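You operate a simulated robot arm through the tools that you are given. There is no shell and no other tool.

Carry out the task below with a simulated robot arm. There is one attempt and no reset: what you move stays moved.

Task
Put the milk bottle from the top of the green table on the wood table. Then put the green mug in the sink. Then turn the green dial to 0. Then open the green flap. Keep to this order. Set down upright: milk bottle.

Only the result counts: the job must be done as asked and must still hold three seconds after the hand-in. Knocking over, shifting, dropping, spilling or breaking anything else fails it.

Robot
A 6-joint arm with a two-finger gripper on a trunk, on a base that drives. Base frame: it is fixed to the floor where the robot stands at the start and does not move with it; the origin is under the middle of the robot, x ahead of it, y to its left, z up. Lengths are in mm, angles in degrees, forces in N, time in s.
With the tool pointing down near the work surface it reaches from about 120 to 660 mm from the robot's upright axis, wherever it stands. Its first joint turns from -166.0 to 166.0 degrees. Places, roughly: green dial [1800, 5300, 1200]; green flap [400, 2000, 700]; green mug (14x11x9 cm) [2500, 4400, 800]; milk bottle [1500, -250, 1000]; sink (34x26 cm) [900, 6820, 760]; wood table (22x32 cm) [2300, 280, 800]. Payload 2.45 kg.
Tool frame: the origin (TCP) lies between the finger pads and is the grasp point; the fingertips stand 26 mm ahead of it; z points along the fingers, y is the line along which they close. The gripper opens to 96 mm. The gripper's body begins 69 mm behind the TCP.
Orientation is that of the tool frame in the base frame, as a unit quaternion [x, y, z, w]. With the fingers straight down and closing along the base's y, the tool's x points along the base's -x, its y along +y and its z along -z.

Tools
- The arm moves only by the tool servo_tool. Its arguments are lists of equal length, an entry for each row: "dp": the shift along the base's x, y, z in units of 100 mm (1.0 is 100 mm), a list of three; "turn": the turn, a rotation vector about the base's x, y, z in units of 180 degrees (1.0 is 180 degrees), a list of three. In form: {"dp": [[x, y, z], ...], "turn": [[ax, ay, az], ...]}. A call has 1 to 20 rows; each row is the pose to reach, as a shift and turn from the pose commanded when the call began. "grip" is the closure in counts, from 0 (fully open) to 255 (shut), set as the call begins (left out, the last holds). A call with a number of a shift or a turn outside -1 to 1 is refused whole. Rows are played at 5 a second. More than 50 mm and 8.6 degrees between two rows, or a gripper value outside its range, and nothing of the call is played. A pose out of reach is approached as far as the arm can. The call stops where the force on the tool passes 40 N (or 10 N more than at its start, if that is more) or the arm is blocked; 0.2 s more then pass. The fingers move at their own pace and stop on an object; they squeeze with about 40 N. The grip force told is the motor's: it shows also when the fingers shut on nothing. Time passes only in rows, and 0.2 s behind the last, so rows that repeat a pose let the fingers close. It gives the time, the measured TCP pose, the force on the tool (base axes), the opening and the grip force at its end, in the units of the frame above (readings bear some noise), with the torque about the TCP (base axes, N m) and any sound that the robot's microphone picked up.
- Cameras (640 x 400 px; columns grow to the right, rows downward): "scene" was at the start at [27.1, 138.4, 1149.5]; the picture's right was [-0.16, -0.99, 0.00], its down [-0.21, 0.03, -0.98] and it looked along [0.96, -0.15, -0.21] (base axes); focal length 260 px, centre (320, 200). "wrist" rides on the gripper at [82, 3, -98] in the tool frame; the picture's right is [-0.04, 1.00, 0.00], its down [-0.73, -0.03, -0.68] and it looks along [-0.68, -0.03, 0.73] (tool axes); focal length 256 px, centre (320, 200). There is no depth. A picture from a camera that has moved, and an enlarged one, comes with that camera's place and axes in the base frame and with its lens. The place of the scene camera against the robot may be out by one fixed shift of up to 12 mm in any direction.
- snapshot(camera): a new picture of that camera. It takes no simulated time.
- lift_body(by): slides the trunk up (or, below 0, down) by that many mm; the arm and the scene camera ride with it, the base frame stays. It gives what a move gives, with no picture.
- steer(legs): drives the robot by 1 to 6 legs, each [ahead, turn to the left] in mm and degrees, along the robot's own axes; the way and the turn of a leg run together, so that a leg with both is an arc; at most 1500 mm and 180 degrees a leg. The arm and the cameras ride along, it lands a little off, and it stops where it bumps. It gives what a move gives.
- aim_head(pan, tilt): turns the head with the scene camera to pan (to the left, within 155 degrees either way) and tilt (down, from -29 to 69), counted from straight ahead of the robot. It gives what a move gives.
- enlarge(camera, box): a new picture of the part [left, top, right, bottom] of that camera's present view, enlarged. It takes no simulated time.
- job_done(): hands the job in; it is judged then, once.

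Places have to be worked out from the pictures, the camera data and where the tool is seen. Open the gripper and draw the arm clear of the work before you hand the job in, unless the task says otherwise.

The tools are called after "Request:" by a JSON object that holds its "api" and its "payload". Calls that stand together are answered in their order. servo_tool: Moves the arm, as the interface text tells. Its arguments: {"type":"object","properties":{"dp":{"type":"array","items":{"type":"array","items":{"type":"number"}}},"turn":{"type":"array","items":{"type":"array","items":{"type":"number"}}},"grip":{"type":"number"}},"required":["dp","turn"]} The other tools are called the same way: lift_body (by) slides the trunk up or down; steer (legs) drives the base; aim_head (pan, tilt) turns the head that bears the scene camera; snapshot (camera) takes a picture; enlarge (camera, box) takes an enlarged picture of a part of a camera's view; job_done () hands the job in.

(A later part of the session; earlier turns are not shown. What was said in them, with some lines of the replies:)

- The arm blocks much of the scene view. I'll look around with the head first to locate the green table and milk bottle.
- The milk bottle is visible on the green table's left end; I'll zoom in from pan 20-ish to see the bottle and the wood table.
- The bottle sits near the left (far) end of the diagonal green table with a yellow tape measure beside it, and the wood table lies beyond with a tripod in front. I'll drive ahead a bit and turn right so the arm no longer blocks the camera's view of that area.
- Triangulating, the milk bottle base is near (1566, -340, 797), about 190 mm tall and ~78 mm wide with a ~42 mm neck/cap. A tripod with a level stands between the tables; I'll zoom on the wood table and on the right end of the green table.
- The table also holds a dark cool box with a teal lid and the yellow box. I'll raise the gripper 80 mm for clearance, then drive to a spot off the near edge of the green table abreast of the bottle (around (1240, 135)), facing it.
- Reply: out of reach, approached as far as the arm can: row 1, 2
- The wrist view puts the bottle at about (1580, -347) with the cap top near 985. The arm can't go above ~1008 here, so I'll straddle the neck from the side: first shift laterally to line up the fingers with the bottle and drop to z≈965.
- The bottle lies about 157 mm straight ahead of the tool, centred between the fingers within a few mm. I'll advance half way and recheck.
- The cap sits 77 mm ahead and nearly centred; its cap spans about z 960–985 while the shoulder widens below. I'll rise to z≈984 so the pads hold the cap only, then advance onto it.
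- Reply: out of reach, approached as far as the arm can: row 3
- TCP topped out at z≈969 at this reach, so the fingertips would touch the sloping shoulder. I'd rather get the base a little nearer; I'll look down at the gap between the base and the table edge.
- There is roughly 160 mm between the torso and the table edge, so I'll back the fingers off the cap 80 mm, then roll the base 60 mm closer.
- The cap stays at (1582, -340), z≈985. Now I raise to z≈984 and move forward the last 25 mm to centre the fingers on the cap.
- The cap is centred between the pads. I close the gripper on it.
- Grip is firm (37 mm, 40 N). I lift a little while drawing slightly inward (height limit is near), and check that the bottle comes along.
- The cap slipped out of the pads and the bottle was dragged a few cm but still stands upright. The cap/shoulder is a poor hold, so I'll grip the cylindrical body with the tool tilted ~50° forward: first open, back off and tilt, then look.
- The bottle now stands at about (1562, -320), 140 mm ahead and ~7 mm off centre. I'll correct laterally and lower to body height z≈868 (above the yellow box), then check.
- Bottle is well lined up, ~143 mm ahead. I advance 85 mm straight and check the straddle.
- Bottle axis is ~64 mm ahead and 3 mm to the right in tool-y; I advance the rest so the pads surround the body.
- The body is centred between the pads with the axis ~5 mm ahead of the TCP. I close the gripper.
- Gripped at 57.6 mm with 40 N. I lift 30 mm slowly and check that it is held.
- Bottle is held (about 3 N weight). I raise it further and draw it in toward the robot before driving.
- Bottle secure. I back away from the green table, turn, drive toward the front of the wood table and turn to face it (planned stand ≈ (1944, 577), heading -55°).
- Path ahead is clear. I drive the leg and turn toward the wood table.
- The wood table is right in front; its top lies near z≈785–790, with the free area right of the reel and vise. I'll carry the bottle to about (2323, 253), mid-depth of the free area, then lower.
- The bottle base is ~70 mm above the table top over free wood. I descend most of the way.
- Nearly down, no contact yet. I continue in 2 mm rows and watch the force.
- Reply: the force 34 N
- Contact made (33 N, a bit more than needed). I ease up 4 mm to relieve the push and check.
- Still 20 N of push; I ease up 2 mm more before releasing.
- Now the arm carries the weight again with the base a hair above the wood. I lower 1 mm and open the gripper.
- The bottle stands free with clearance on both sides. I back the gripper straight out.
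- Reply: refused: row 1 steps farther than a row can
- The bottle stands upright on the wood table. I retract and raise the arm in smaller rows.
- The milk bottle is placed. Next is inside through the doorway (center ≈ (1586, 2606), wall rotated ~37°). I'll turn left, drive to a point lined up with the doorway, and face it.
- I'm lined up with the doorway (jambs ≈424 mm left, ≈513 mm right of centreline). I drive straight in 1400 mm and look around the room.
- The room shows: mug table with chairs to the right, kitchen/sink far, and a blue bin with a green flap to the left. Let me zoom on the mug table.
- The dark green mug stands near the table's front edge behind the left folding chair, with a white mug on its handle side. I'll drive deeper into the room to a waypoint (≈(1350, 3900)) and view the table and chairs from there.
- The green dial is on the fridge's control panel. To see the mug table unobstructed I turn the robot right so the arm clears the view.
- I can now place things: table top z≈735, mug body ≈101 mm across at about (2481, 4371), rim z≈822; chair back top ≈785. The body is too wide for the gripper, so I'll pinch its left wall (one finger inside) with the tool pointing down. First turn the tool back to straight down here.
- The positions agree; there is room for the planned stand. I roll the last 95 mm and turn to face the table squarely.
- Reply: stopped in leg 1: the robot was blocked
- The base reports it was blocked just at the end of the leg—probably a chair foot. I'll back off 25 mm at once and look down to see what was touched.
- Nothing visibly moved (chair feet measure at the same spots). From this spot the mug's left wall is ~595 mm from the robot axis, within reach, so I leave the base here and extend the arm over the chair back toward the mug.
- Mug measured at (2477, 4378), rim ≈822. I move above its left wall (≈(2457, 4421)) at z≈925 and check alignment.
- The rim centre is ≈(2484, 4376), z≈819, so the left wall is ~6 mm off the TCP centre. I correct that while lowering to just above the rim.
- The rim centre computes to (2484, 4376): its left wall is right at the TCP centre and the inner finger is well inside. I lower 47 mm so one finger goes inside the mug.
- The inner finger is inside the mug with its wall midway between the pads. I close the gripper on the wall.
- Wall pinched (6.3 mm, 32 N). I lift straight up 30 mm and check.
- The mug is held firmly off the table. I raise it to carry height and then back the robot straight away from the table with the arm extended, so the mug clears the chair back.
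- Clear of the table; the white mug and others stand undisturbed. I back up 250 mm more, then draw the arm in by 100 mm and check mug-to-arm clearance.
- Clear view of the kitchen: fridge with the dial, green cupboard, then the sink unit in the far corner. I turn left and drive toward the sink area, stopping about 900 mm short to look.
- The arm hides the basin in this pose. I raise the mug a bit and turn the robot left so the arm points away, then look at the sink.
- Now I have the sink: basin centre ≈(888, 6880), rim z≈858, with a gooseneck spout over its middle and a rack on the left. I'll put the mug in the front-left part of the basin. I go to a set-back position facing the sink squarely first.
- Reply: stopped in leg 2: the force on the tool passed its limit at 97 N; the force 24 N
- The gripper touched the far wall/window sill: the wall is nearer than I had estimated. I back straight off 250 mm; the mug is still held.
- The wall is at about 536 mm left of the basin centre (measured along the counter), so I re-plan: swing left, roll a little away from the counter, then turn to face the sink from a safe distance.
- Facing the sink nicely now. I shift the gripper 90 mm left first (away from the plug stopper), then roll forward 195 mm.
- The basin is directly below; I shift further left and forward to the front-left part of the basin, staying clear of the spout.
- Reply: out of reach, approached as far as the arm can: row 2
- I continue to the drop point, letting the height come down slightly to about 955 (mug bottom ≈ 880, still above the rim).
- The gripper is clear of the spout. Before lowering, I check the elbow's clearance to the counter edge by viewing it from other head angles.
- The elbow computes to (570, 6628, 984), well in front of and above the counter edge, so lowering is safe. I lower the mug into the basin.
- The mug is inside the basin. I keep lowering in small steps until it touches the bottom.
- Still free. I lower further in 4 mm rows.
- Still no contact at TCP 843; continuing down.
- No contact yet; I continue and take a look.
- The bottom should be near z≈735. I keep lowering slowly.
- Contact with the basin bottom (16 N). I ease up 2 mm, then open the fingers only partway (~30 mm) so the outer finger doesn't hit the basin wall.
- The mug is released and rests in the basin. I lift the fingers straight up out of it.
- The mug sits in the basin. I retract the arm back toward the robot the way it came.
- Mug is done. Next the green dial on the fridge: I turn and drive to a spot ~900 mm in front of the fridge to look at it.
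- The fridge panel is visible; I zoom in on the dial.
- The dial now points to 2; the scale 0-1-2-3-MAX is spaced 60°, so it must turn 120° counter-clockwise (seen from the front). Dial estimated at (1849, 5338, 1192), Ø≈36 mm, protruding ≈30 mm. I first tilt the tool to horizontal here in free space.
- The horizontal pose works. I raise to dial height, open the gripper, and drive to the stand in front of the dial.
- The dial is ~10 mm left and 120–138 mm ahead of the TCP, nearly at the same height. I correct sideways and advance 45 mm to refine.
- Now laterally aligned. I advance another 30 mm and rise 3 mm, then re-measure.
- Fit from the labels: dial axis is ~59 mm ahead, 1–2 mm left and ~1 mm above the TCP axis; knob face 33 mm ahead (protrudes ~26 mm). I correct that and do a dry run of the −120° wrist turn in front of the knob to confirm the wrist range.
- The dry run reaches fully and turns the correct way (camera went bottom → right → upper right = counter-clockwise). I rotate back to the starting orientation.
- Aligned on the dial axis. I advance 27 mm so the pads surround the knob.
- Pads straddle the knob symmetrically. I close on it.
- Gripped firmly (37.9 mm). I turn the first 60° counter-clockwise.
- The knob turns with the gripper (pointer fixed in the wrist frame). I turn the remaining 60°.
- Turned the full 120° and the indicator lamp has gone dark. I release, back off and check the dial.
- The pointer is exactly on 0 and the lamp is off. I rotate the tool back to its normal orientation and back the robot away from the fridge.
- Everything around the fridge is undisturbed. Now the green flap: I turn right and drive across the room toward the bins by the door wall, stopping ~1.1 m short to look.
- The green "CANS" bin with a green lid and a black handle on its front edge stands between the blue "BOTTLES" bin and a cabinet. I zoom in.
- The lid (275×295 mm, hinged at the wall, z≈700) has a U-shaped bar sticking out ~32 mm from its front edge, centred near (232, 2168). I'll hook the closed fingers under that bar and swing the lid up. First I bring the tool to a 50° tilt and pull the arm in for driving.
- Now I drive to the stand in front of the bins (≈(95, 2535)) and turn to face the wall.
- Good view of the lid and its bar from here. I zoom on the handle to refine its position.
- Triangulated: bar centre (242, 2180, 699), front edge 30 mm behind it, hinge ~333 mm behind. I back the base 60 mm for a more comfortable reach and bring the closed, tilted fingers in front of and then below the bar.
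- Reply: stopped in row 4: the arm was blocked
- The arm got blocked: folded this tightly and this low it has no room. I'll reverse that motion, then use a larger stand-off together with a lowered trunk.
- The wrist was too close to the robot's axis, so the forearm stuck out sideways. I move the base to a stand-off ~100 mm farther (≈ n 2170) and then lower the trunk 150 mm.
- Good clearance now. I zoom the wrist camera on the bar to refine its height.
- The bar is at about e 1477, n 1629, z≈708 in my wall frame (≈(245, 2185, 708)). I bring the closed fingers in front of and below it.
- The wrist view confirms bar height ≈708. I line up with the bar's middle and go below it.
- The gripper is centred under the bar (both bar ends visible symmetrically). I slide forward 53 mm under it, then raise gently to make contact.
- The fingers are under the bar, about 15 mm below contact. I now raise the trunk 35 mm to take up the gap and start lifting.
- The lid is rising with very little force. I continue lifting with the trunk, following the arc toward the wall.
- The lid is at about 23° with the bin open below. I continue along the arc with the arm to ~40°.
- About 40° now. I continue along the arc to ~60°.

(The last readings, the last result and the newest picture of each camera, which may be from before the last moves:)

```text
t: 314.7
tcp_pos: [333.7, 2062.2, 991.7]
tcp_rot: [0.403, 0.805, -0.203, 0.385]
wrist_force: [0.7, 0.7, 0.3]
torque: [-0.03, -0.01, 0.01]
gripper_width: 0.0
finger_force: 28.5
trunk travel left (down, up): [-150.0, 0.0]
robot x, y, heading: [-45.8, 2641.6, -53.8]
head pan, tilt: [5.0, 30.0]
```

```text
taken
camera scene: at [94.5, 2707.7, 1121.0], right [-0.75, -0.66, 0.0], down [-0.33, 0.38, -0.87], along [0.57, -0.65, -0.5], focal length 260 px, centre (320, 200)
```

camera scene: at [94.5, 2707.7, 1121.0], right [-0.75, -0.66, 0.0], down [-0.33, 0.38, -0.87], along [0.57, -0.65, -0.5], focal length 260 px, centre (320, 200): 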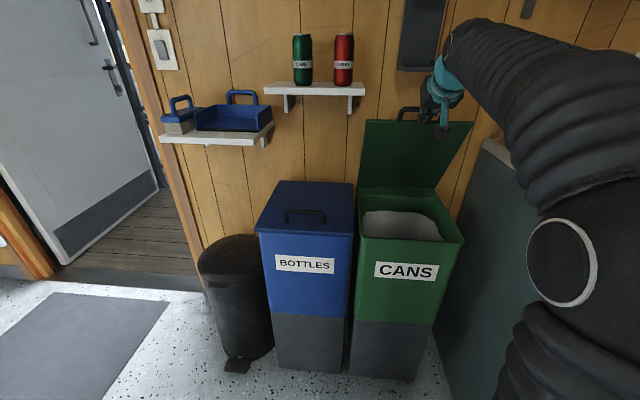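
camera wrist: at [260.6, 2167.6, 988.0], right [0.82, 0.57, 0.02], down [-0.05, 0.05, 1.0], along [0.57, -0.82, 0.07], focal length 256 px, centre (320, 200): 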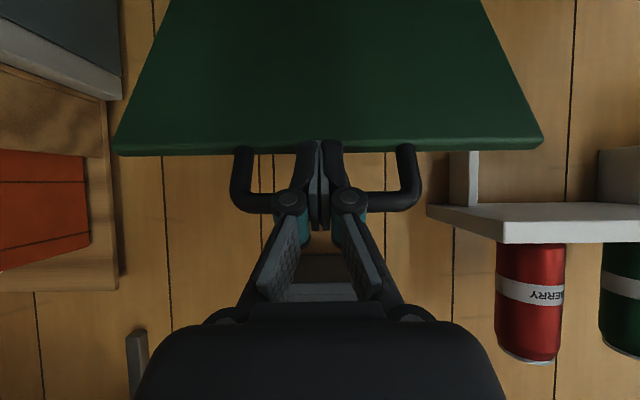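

About 60° now. I test whether the lid stays by itself: lower the fingers 15 mm and see if the bar follows.

Request:
{"api": "servo_tool", "payload": {"dp": [[-0.03, 0.04, -0.1], [-0.06, 0.08, -0.2], [-0.06, 0.08, -0.2], [-0.06, 0.08, -0.2]], "turn": [[0, 0, 0], [0, 0, 0], [0, 0, 0], [0, 0, 0]]}}

Request:
{"api": "snapshot", "payload": {"camera": "wrist"}}

Request:
{"api": "snapshot", "payload": {"camera": "scene"}}

```text
t: 315.7
tcp_pos: [327.0, 2070.8, 970.4]
tcp_rot: [0.403, 0.806, -0.202, 0.384]
wrist_force: [0.4, 0.3, -1.1]
torque: [0.04, -0.01, -0.02]
gripper_width: 0.0
finger_force: 28.6
trunk travel left (down, up): [-150.0, 0.0]
robot x, y, heading: [-50.2, 2639.9, -53.7]
head pan, tilt: [5.0, 30.0]
```

```text
taken
camera wrist: at [254.4, 2175.6, 967.3], right [0.82, 0.57, 0.01], down [-0.05, 0.05, 1.0], along [0.57, -0.82, 0.07], focal length 256 px, centre (320, 200)
```

wrist: 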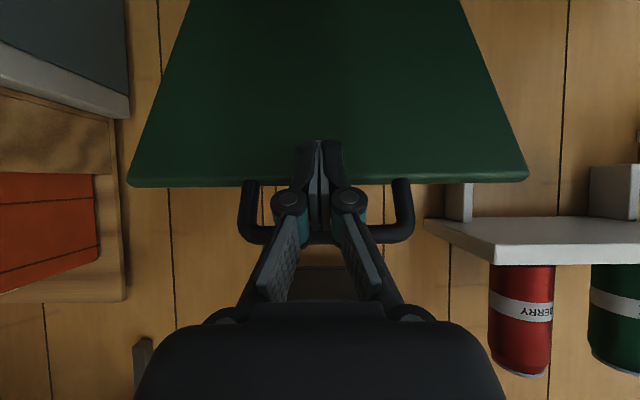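

```text
taken
camera scene: at [94.6, 2707.6, 1121.0], right [-0.75, -0.66, 0.0], down [-0.33, 0.38, -0.87], along [0.57, -0.65, -0.5], focal length 260 px, centre (320, 200)
```

scene: 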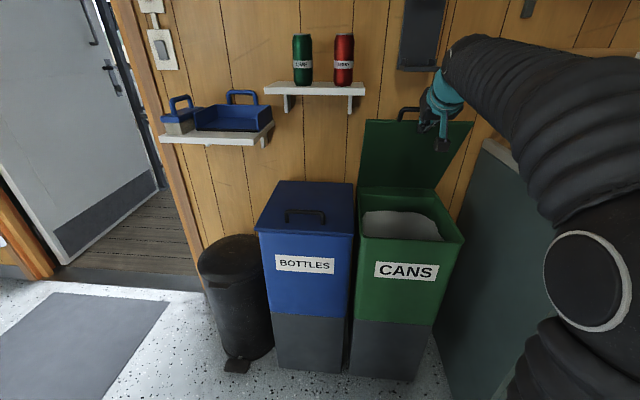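

The lid stays where it is on its own. I now push it further open from its underside, moving toward the wall at constant height.

Request:
{"api": "servo_tool", "payload": {"dp": [[0.117, -0.162, 0], [0.234, -0.324, 0], [0.351, -0.487, 0], [0.468, -0.649, 0], [0.527, -0.73, 0]], "turn": [[0, 0, 0], [0, 0, 0], [0, 0, 0], [0, 0, 0], [0, 0, 0]]}}

Request:
{"api": "snapshot", "payload": {"camera": "wrist"}}

Request:
{"api": "snapshot", "payload": {"camera": "scene"}}

```text
t: 316.9
tcp_pos: [380.3, 1996.5, 969.5]
tcp_rot: [0.403, 0.806, -0.203, 0.383]
wrist_force: [0.2, 0.7, -1.0]
torque: [0.01, 0.01, -0.02]
gripper_width: 0.0
finger_force: 28.4
trunk travel left (down, up): [-150.0, 0.0]
robot x, y, heading: [-51.8, 2640.9, -53.8]
head pan, tilt: [5.0, 30.0]
```

```text
taken
camera wrist: at [307.0, 2101.5, 966.9], right [0.82, 0.57, 0.01], down [-0.05, 0.05, 1.0], along [0.57, -0.82, 0.07], focal length 256 px, centre (320, 200)
```

wrist: 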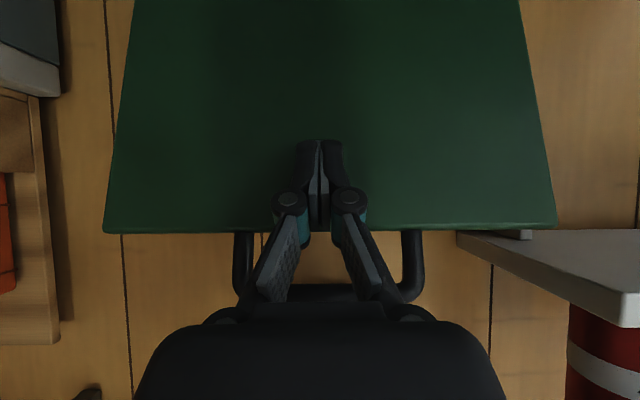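

```text
taken
camera scene: at [94.6, 2707.6, 1121.0], right [-0.75, -0.66, 0.0], down [-0.33, 0.38, -0.87], along [0.57, -0.65, -0.5], focal length 260 px, centre (320, 200)
```

scene: 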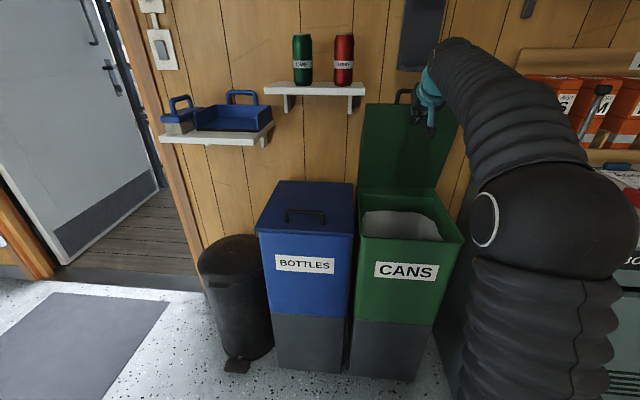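

Roughly 75° open now, with the lid edge passing just under the shelf. I push a bit further toward fully open.

Request:
{"api": "servo_tool", "payload": {"dp": [[0.088, -0.122, 0], [0.176, -0.243, 0], [0.263, -0.365, 0]], "turn": [[0, 0, 0], [0, 0, 0], [0, 0, 0]]}}

Request:
{"api": "snapshot", "payload": {"camera": "wrist"}}

Request:
{"api": "snapshot", "payload": {"camera": "scene"}}

```text
t: 317.7
tcp_pos: [404.8, 1961.1, 969.0]
tcp_rot: [0.403, 0.806, -0.202, 0.384]
wrist_force: [-0.1, 0.2, 0.1]
torque: [0.03, 0.03, 0.02]
gripper_width: 0.0
finger_force: 28.9
trunk travel left (down, up): [-150.0, 0.0]
robot x, y, heading: [-50.8, 2638.0, -53.3]
head pan, tilt: [5.0, 30.0]
```

```text
taken
camera wrist: at [333.1, 2065.2, 966.1], right [0.82, 0.57, 0.01], down [-0.05, 0.05, 1.0], along [0.57, -0.82, 0.07], focal length 256 px, centre (320, 200)
```

wrist: 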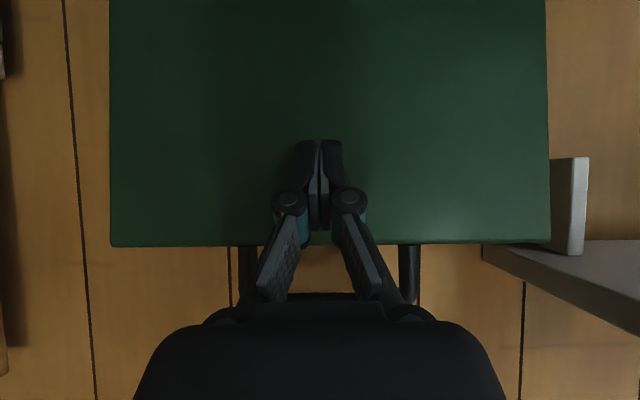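

```text
taken
camera scene: at [94.6, 2707.6, 1120.9], right [-0.75, -0.66, 0.0], down [-0.33, 0.38, -0.87], along [0.57, -0.65, -0.5], focal length 260 px, centre (320, 200)
```

scene: 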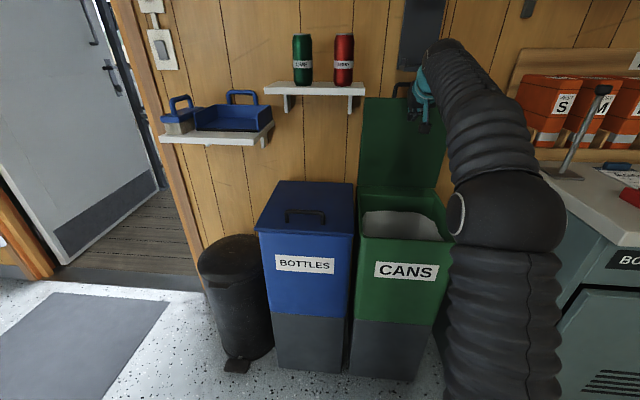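

Nearly vertical now, still no resistance. I push another ~20 mm to be well open.

Request:
{"api": "servo_tool", "payload": {"dp": [[0.058, -0.081, 0], [0.117, -0.162, 0]], "turn": [[0, 0, 0], [0, 0, 0]]}}

Request:
{"api": "snapshot", "payload": {"camera": "wrist"}}

Request:
{"api": "enlarge", "payload": {"camera": "scene", "box": [320, 70, 500, 260]}}

```text
t: 318.3
tcp_pos: [415.4, 1949.4, 970.1]
tcp_rot: [0.404, 0.807, -0.201, 0.38]
wrist_force: [-11.6, 17.6, -0.6]
torque: [0.15, 0.05, -0.05]
gripper_width: 6.1
finger_force: 28.8
trunk travel left (down, up): [-150.0, 0.0]
robot x, y, heading: [-48.9, 2636.6, -53.9]
head pan, tilt: [5.0, 30.0]
stopped in row 2: the force on the tool passed its limit at 55 N (the readings are from after the stop); the commanded pose is now the measured one
```

```text
taken
camera wrist: at [341.3, 2054.1, 968.4], right [0.82, 0.57, 0.01], down [-0.05, 0.04, 1.0], along [0.57, -0.82, 0.06], focal length 256 px, centre (320, 200)
```

wrist: 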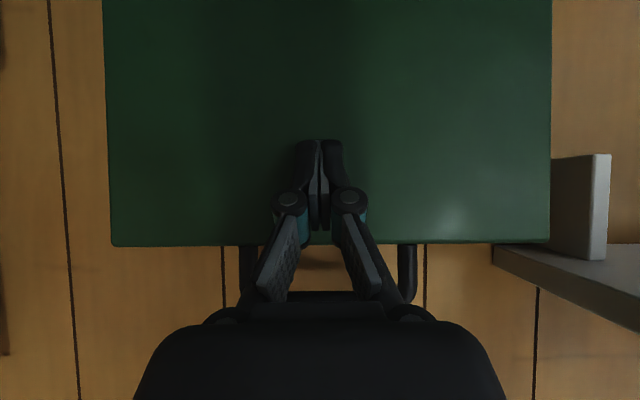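

```text
2.11 times, centred on (410, 165) of scene
camera zoom: at [93.6, 2709.0, 1121.0], right [-0.75, -0.66, 0.0], down [-0.33, 0.37, -0.87], along [0.57, -0.65, -0.5], focal length 548 px, centre (130, 274)
```

zoom: 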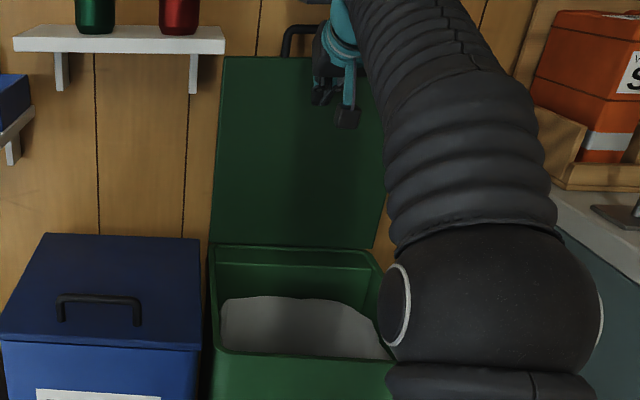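

The lid has reached its stop (fully open, ~90°); shelf and cans are undisturbed. I draw the fingers straight back away from it.

Request:
{"api": "servo_tool", "payload": {"dp": [[-0.06, 0.08, 0], [-0.15, 0.21, 0], [-0.35, 0.49, 0], [-0.58, 0.81, 0]], "turn": [[0, 0, 0], [0, 0, 0], [0, 0, 0], [0, 0, 0]]}}

Request:
{"api": "servo_tool", "payload": {"dp": [[-0.25, 0.35, 0], [-0.5, 0.7, 0]], "turn": [[0, 0, 0], [0, 0, 0]]}}

Request:
{"api": "snapshot", "payload": {"camera": "wrist"}}

Request:
{"api": "snapshot", "payload": {"camera": "scene"}}

```text
t: 319.3
tcp_pos: [357.5, 2026.9, 966.0]
tcp_rot: [0.404, 0.809, -0.198, 0.379]
wrist_force: [0.2, -0.9, -1.1]
torque: [-0.06, 0.0, -0.01]
gripper_width: 0.0
finger_force: 28.7
trunk travel left (down, up): [-150.0, 0.0]
robot x, y, heading: [-53.3, 2635.7, -53.6]
head pan, tilt: [5.0, 30.0]
```

```text
t: 319.9
tcp_pos: [306.6, 2098.0, 967.0]
tcp_rot: [0.404, 0.808, -0.2, 0.38]
wrist_force: [0.3, -0.8, -0.8]
torque: [-0.01, 0.02, 0.0]
gripper_width: 0.1
finger_force: 28.3
trunk travel left (down, up): [-150.0, 0.0]
robot x, y, heading: [-56.3, 2636.9, -54.0]
head pan, tilt: [5.0, 30.0]
```

```text
taken
camera wrist: at [234.3, 2203.3, 965.9], right [0.82, 0.57, 0.01], down [-0.05, 0.04, 1.0], along [0.57, -0.82, 0.06], focal length 256 px, centre (320, 200)
```

wrist: 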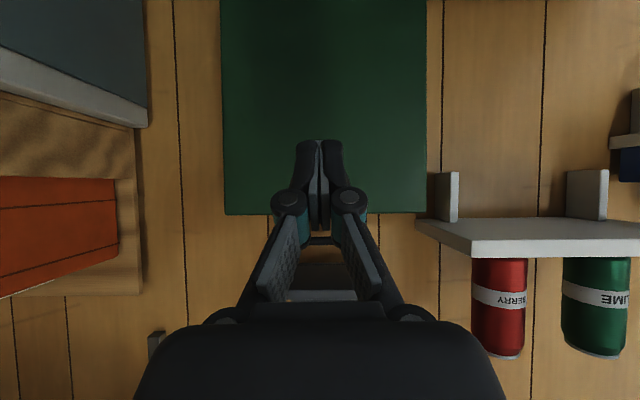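

```text
taken
camera scene: at [94.8, 2707.3, 1120.9], right [-0.75, -0.66, 0.0], down [-0.33, 0.38, -0.87], along [0.57, -0.65, -0.5], focal length 260 px, centre (320, 200)
```

scene: 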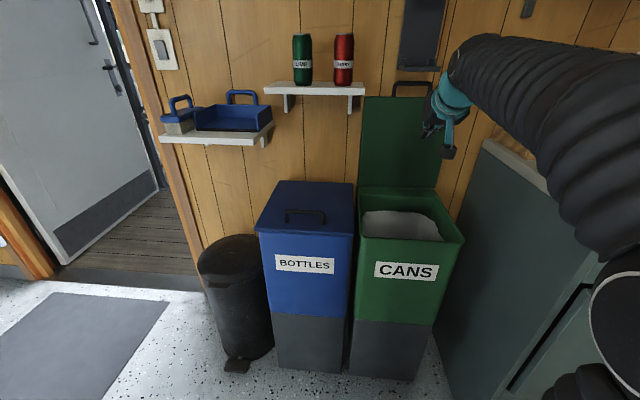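

The lid stays fully open. I open the gripper and back the robot clear of the bins, then take a last look.

Request:
{"api": "servo_tool", "payload": {"dp": [[0, 0, 0], [0, 0, 0], [0, 0, 0], [0, 0, 0]], "turn": [[0, 0, 0], [0, 0, 0], [0, 0, 0], [0, 0, 0]], "grip": 0}}

Request:
{"api": "steer", "payload": {"legs": [[-250, 0]]}}

Request:
{"api": "aim_head", "payload": {"pan": 0, "tilt": 20}}

Request:
{"api": "snapshot", "payload": {"camera": "scene"}}

Request:
{"api": "aim_head", "payload": {"pan": 50, "tilt": 10}}

Request:
{"api": "snapshot", "payload": {"camera": "scene"}}

```text
t: 320.9
tcp_pos: [307.6, 2098.5, 966.6]
tcp_rot: [0.405, 0.807, -0.201, 0.38]
wrist_force: [-0.4, 0.3, -0.3]
torque: [-0.01, -0.03, 0.0]
gripper_width: 96.0
finger_force: 0.0
trunk travel left (down, up): [-150.0, 0.0]
robot x, y, heading: [-53.9, 2639.4, -53.8]
head pan, tilt: [5.0, 30.0]
```

```text
t: 322.7
tcp_pos: [159.7, 2298.1, 967.2]
tcp_rot: [0.406, 0.807, -0.202, 0.38]
wrist_force: [-0.6, 0.2, 0.5]
torque: [-0.01, 0.01, 0.02]
gripper_width: 95.9
finger_force: 0.0
trunk travel left (down, up): [-150.0, 0.0]
robot x, y, heading: [-197.9, 2835.8, -53.9]
head pan, tilt: [5.0, 30.0]
```

```text
t: 323.4
tcp_pos: [159.2, 2298.4, 967.3]
tcp_rot: [0.405, 0.807, -0.2, 0.38]
wrist_force: [-1.0, -0.1, -0.5]
torque: [-0.01, -0.01, 0.01]
gripper_width: 95.9
finger_force: 0.0
trunk travel left (down, up): [-150.0, 0.0]
robot x, y, heading: [-197.1, 2841.2, -53.7]
head pan, tilt: [0.0, 20.0]
```

```text
taken
camera scene: at [-56.8, 2900.9, 1137.0], right [-0.81, -0.59, 0.0], down [-0.2, 0.28, -0.94], along [0.55, -0.76, -0.34], focal length 260 px, centre (320, 200)
```

scene: 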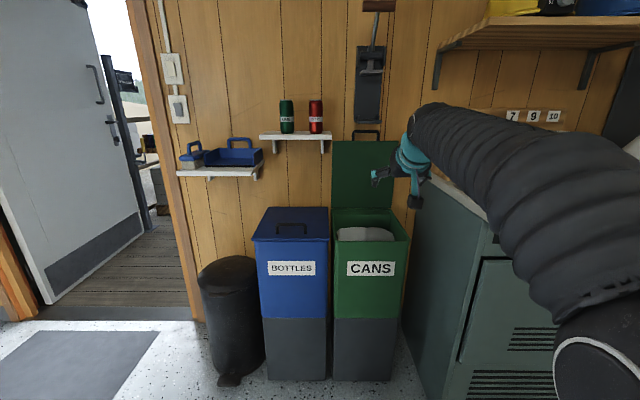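

```text
t: 324.6
tcp_pos: [159.6, 2298.8, 967.9]
tcp_rot: [0.405, 0.807, -0.201, 0.38]
wrist_force: [0.2, -0.8, -0.4]
torque: [0.0, 0.01, 0.01]
gripper_width: 95.9
finger_force: 0.0
trunk travel left (down, up): [-150.0, 0.0]
robot x, y, heading: [-201.7, 2840.0, -53.7]
head pan, tilt: [50.0, 10.0]
```

```text
taken
camera scene: at [-19.0, 2969.7, 1153.3], right [-0.07, -1.0, 0.0], down [-0.17, 0.01, -0.98], along [0.98, -0.07, -0.17], focal length 260 px, centre (320, 200)
```

scene: 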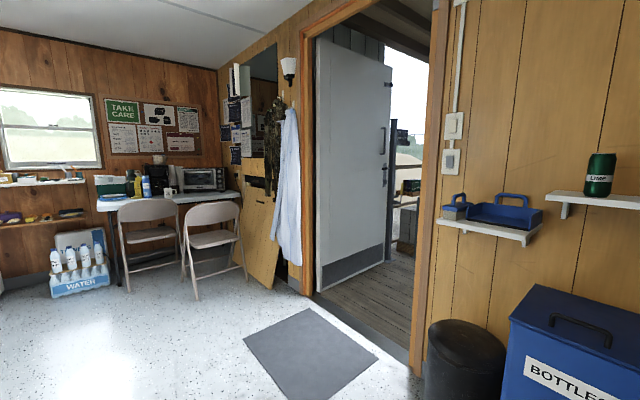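

All four jobs are finished: bottle upright on the wood table, mug in the sink, dial on 0, green flap fully open. The gripper is open and the arm is clear, so I hand the job in.

Request:
{"api": "job_done", "payload": {}}

```text
The job is handed in.
```

I did all four tasks in the order you gave and handed the job in. I don't have the verdict.

- **Milk bottle:** it stands upright on the free part of the wood table. My first grip, on the cap, slipped and dragged it a few centimetres across the green table, but it stayed standing. I then lifted it by the body.
- **Green mug:** it is in the front-left part of the sink, resting on the bottom.
- **Green dial:** it went from 2 to 0, and the fridge's indicator lamp went dark.
- **Green flap:** the lid of the CANS bin is at its stop, about vertical, and stayed there after I let go.

There were a few contacts along the way, and nothing I could see was moved or damaged:

- **Chairs:** the base was blocked once near the chairs in front of the mug table. The chair feet measured at the same spots afterwards.
- **Far wall:** while I carried the mug, the gripper hit the far wall or window sill with a peak of 97 N. The mug stayed in the grip.
- **Bins:** the arm was blocked once beside the bins, probably against the cabinet next to them.

The gripper is open and the arm is clear of the bins. I didn't go back at the end to recheck the bottle, mug or dial; I last saw each of them just after finishing with it.
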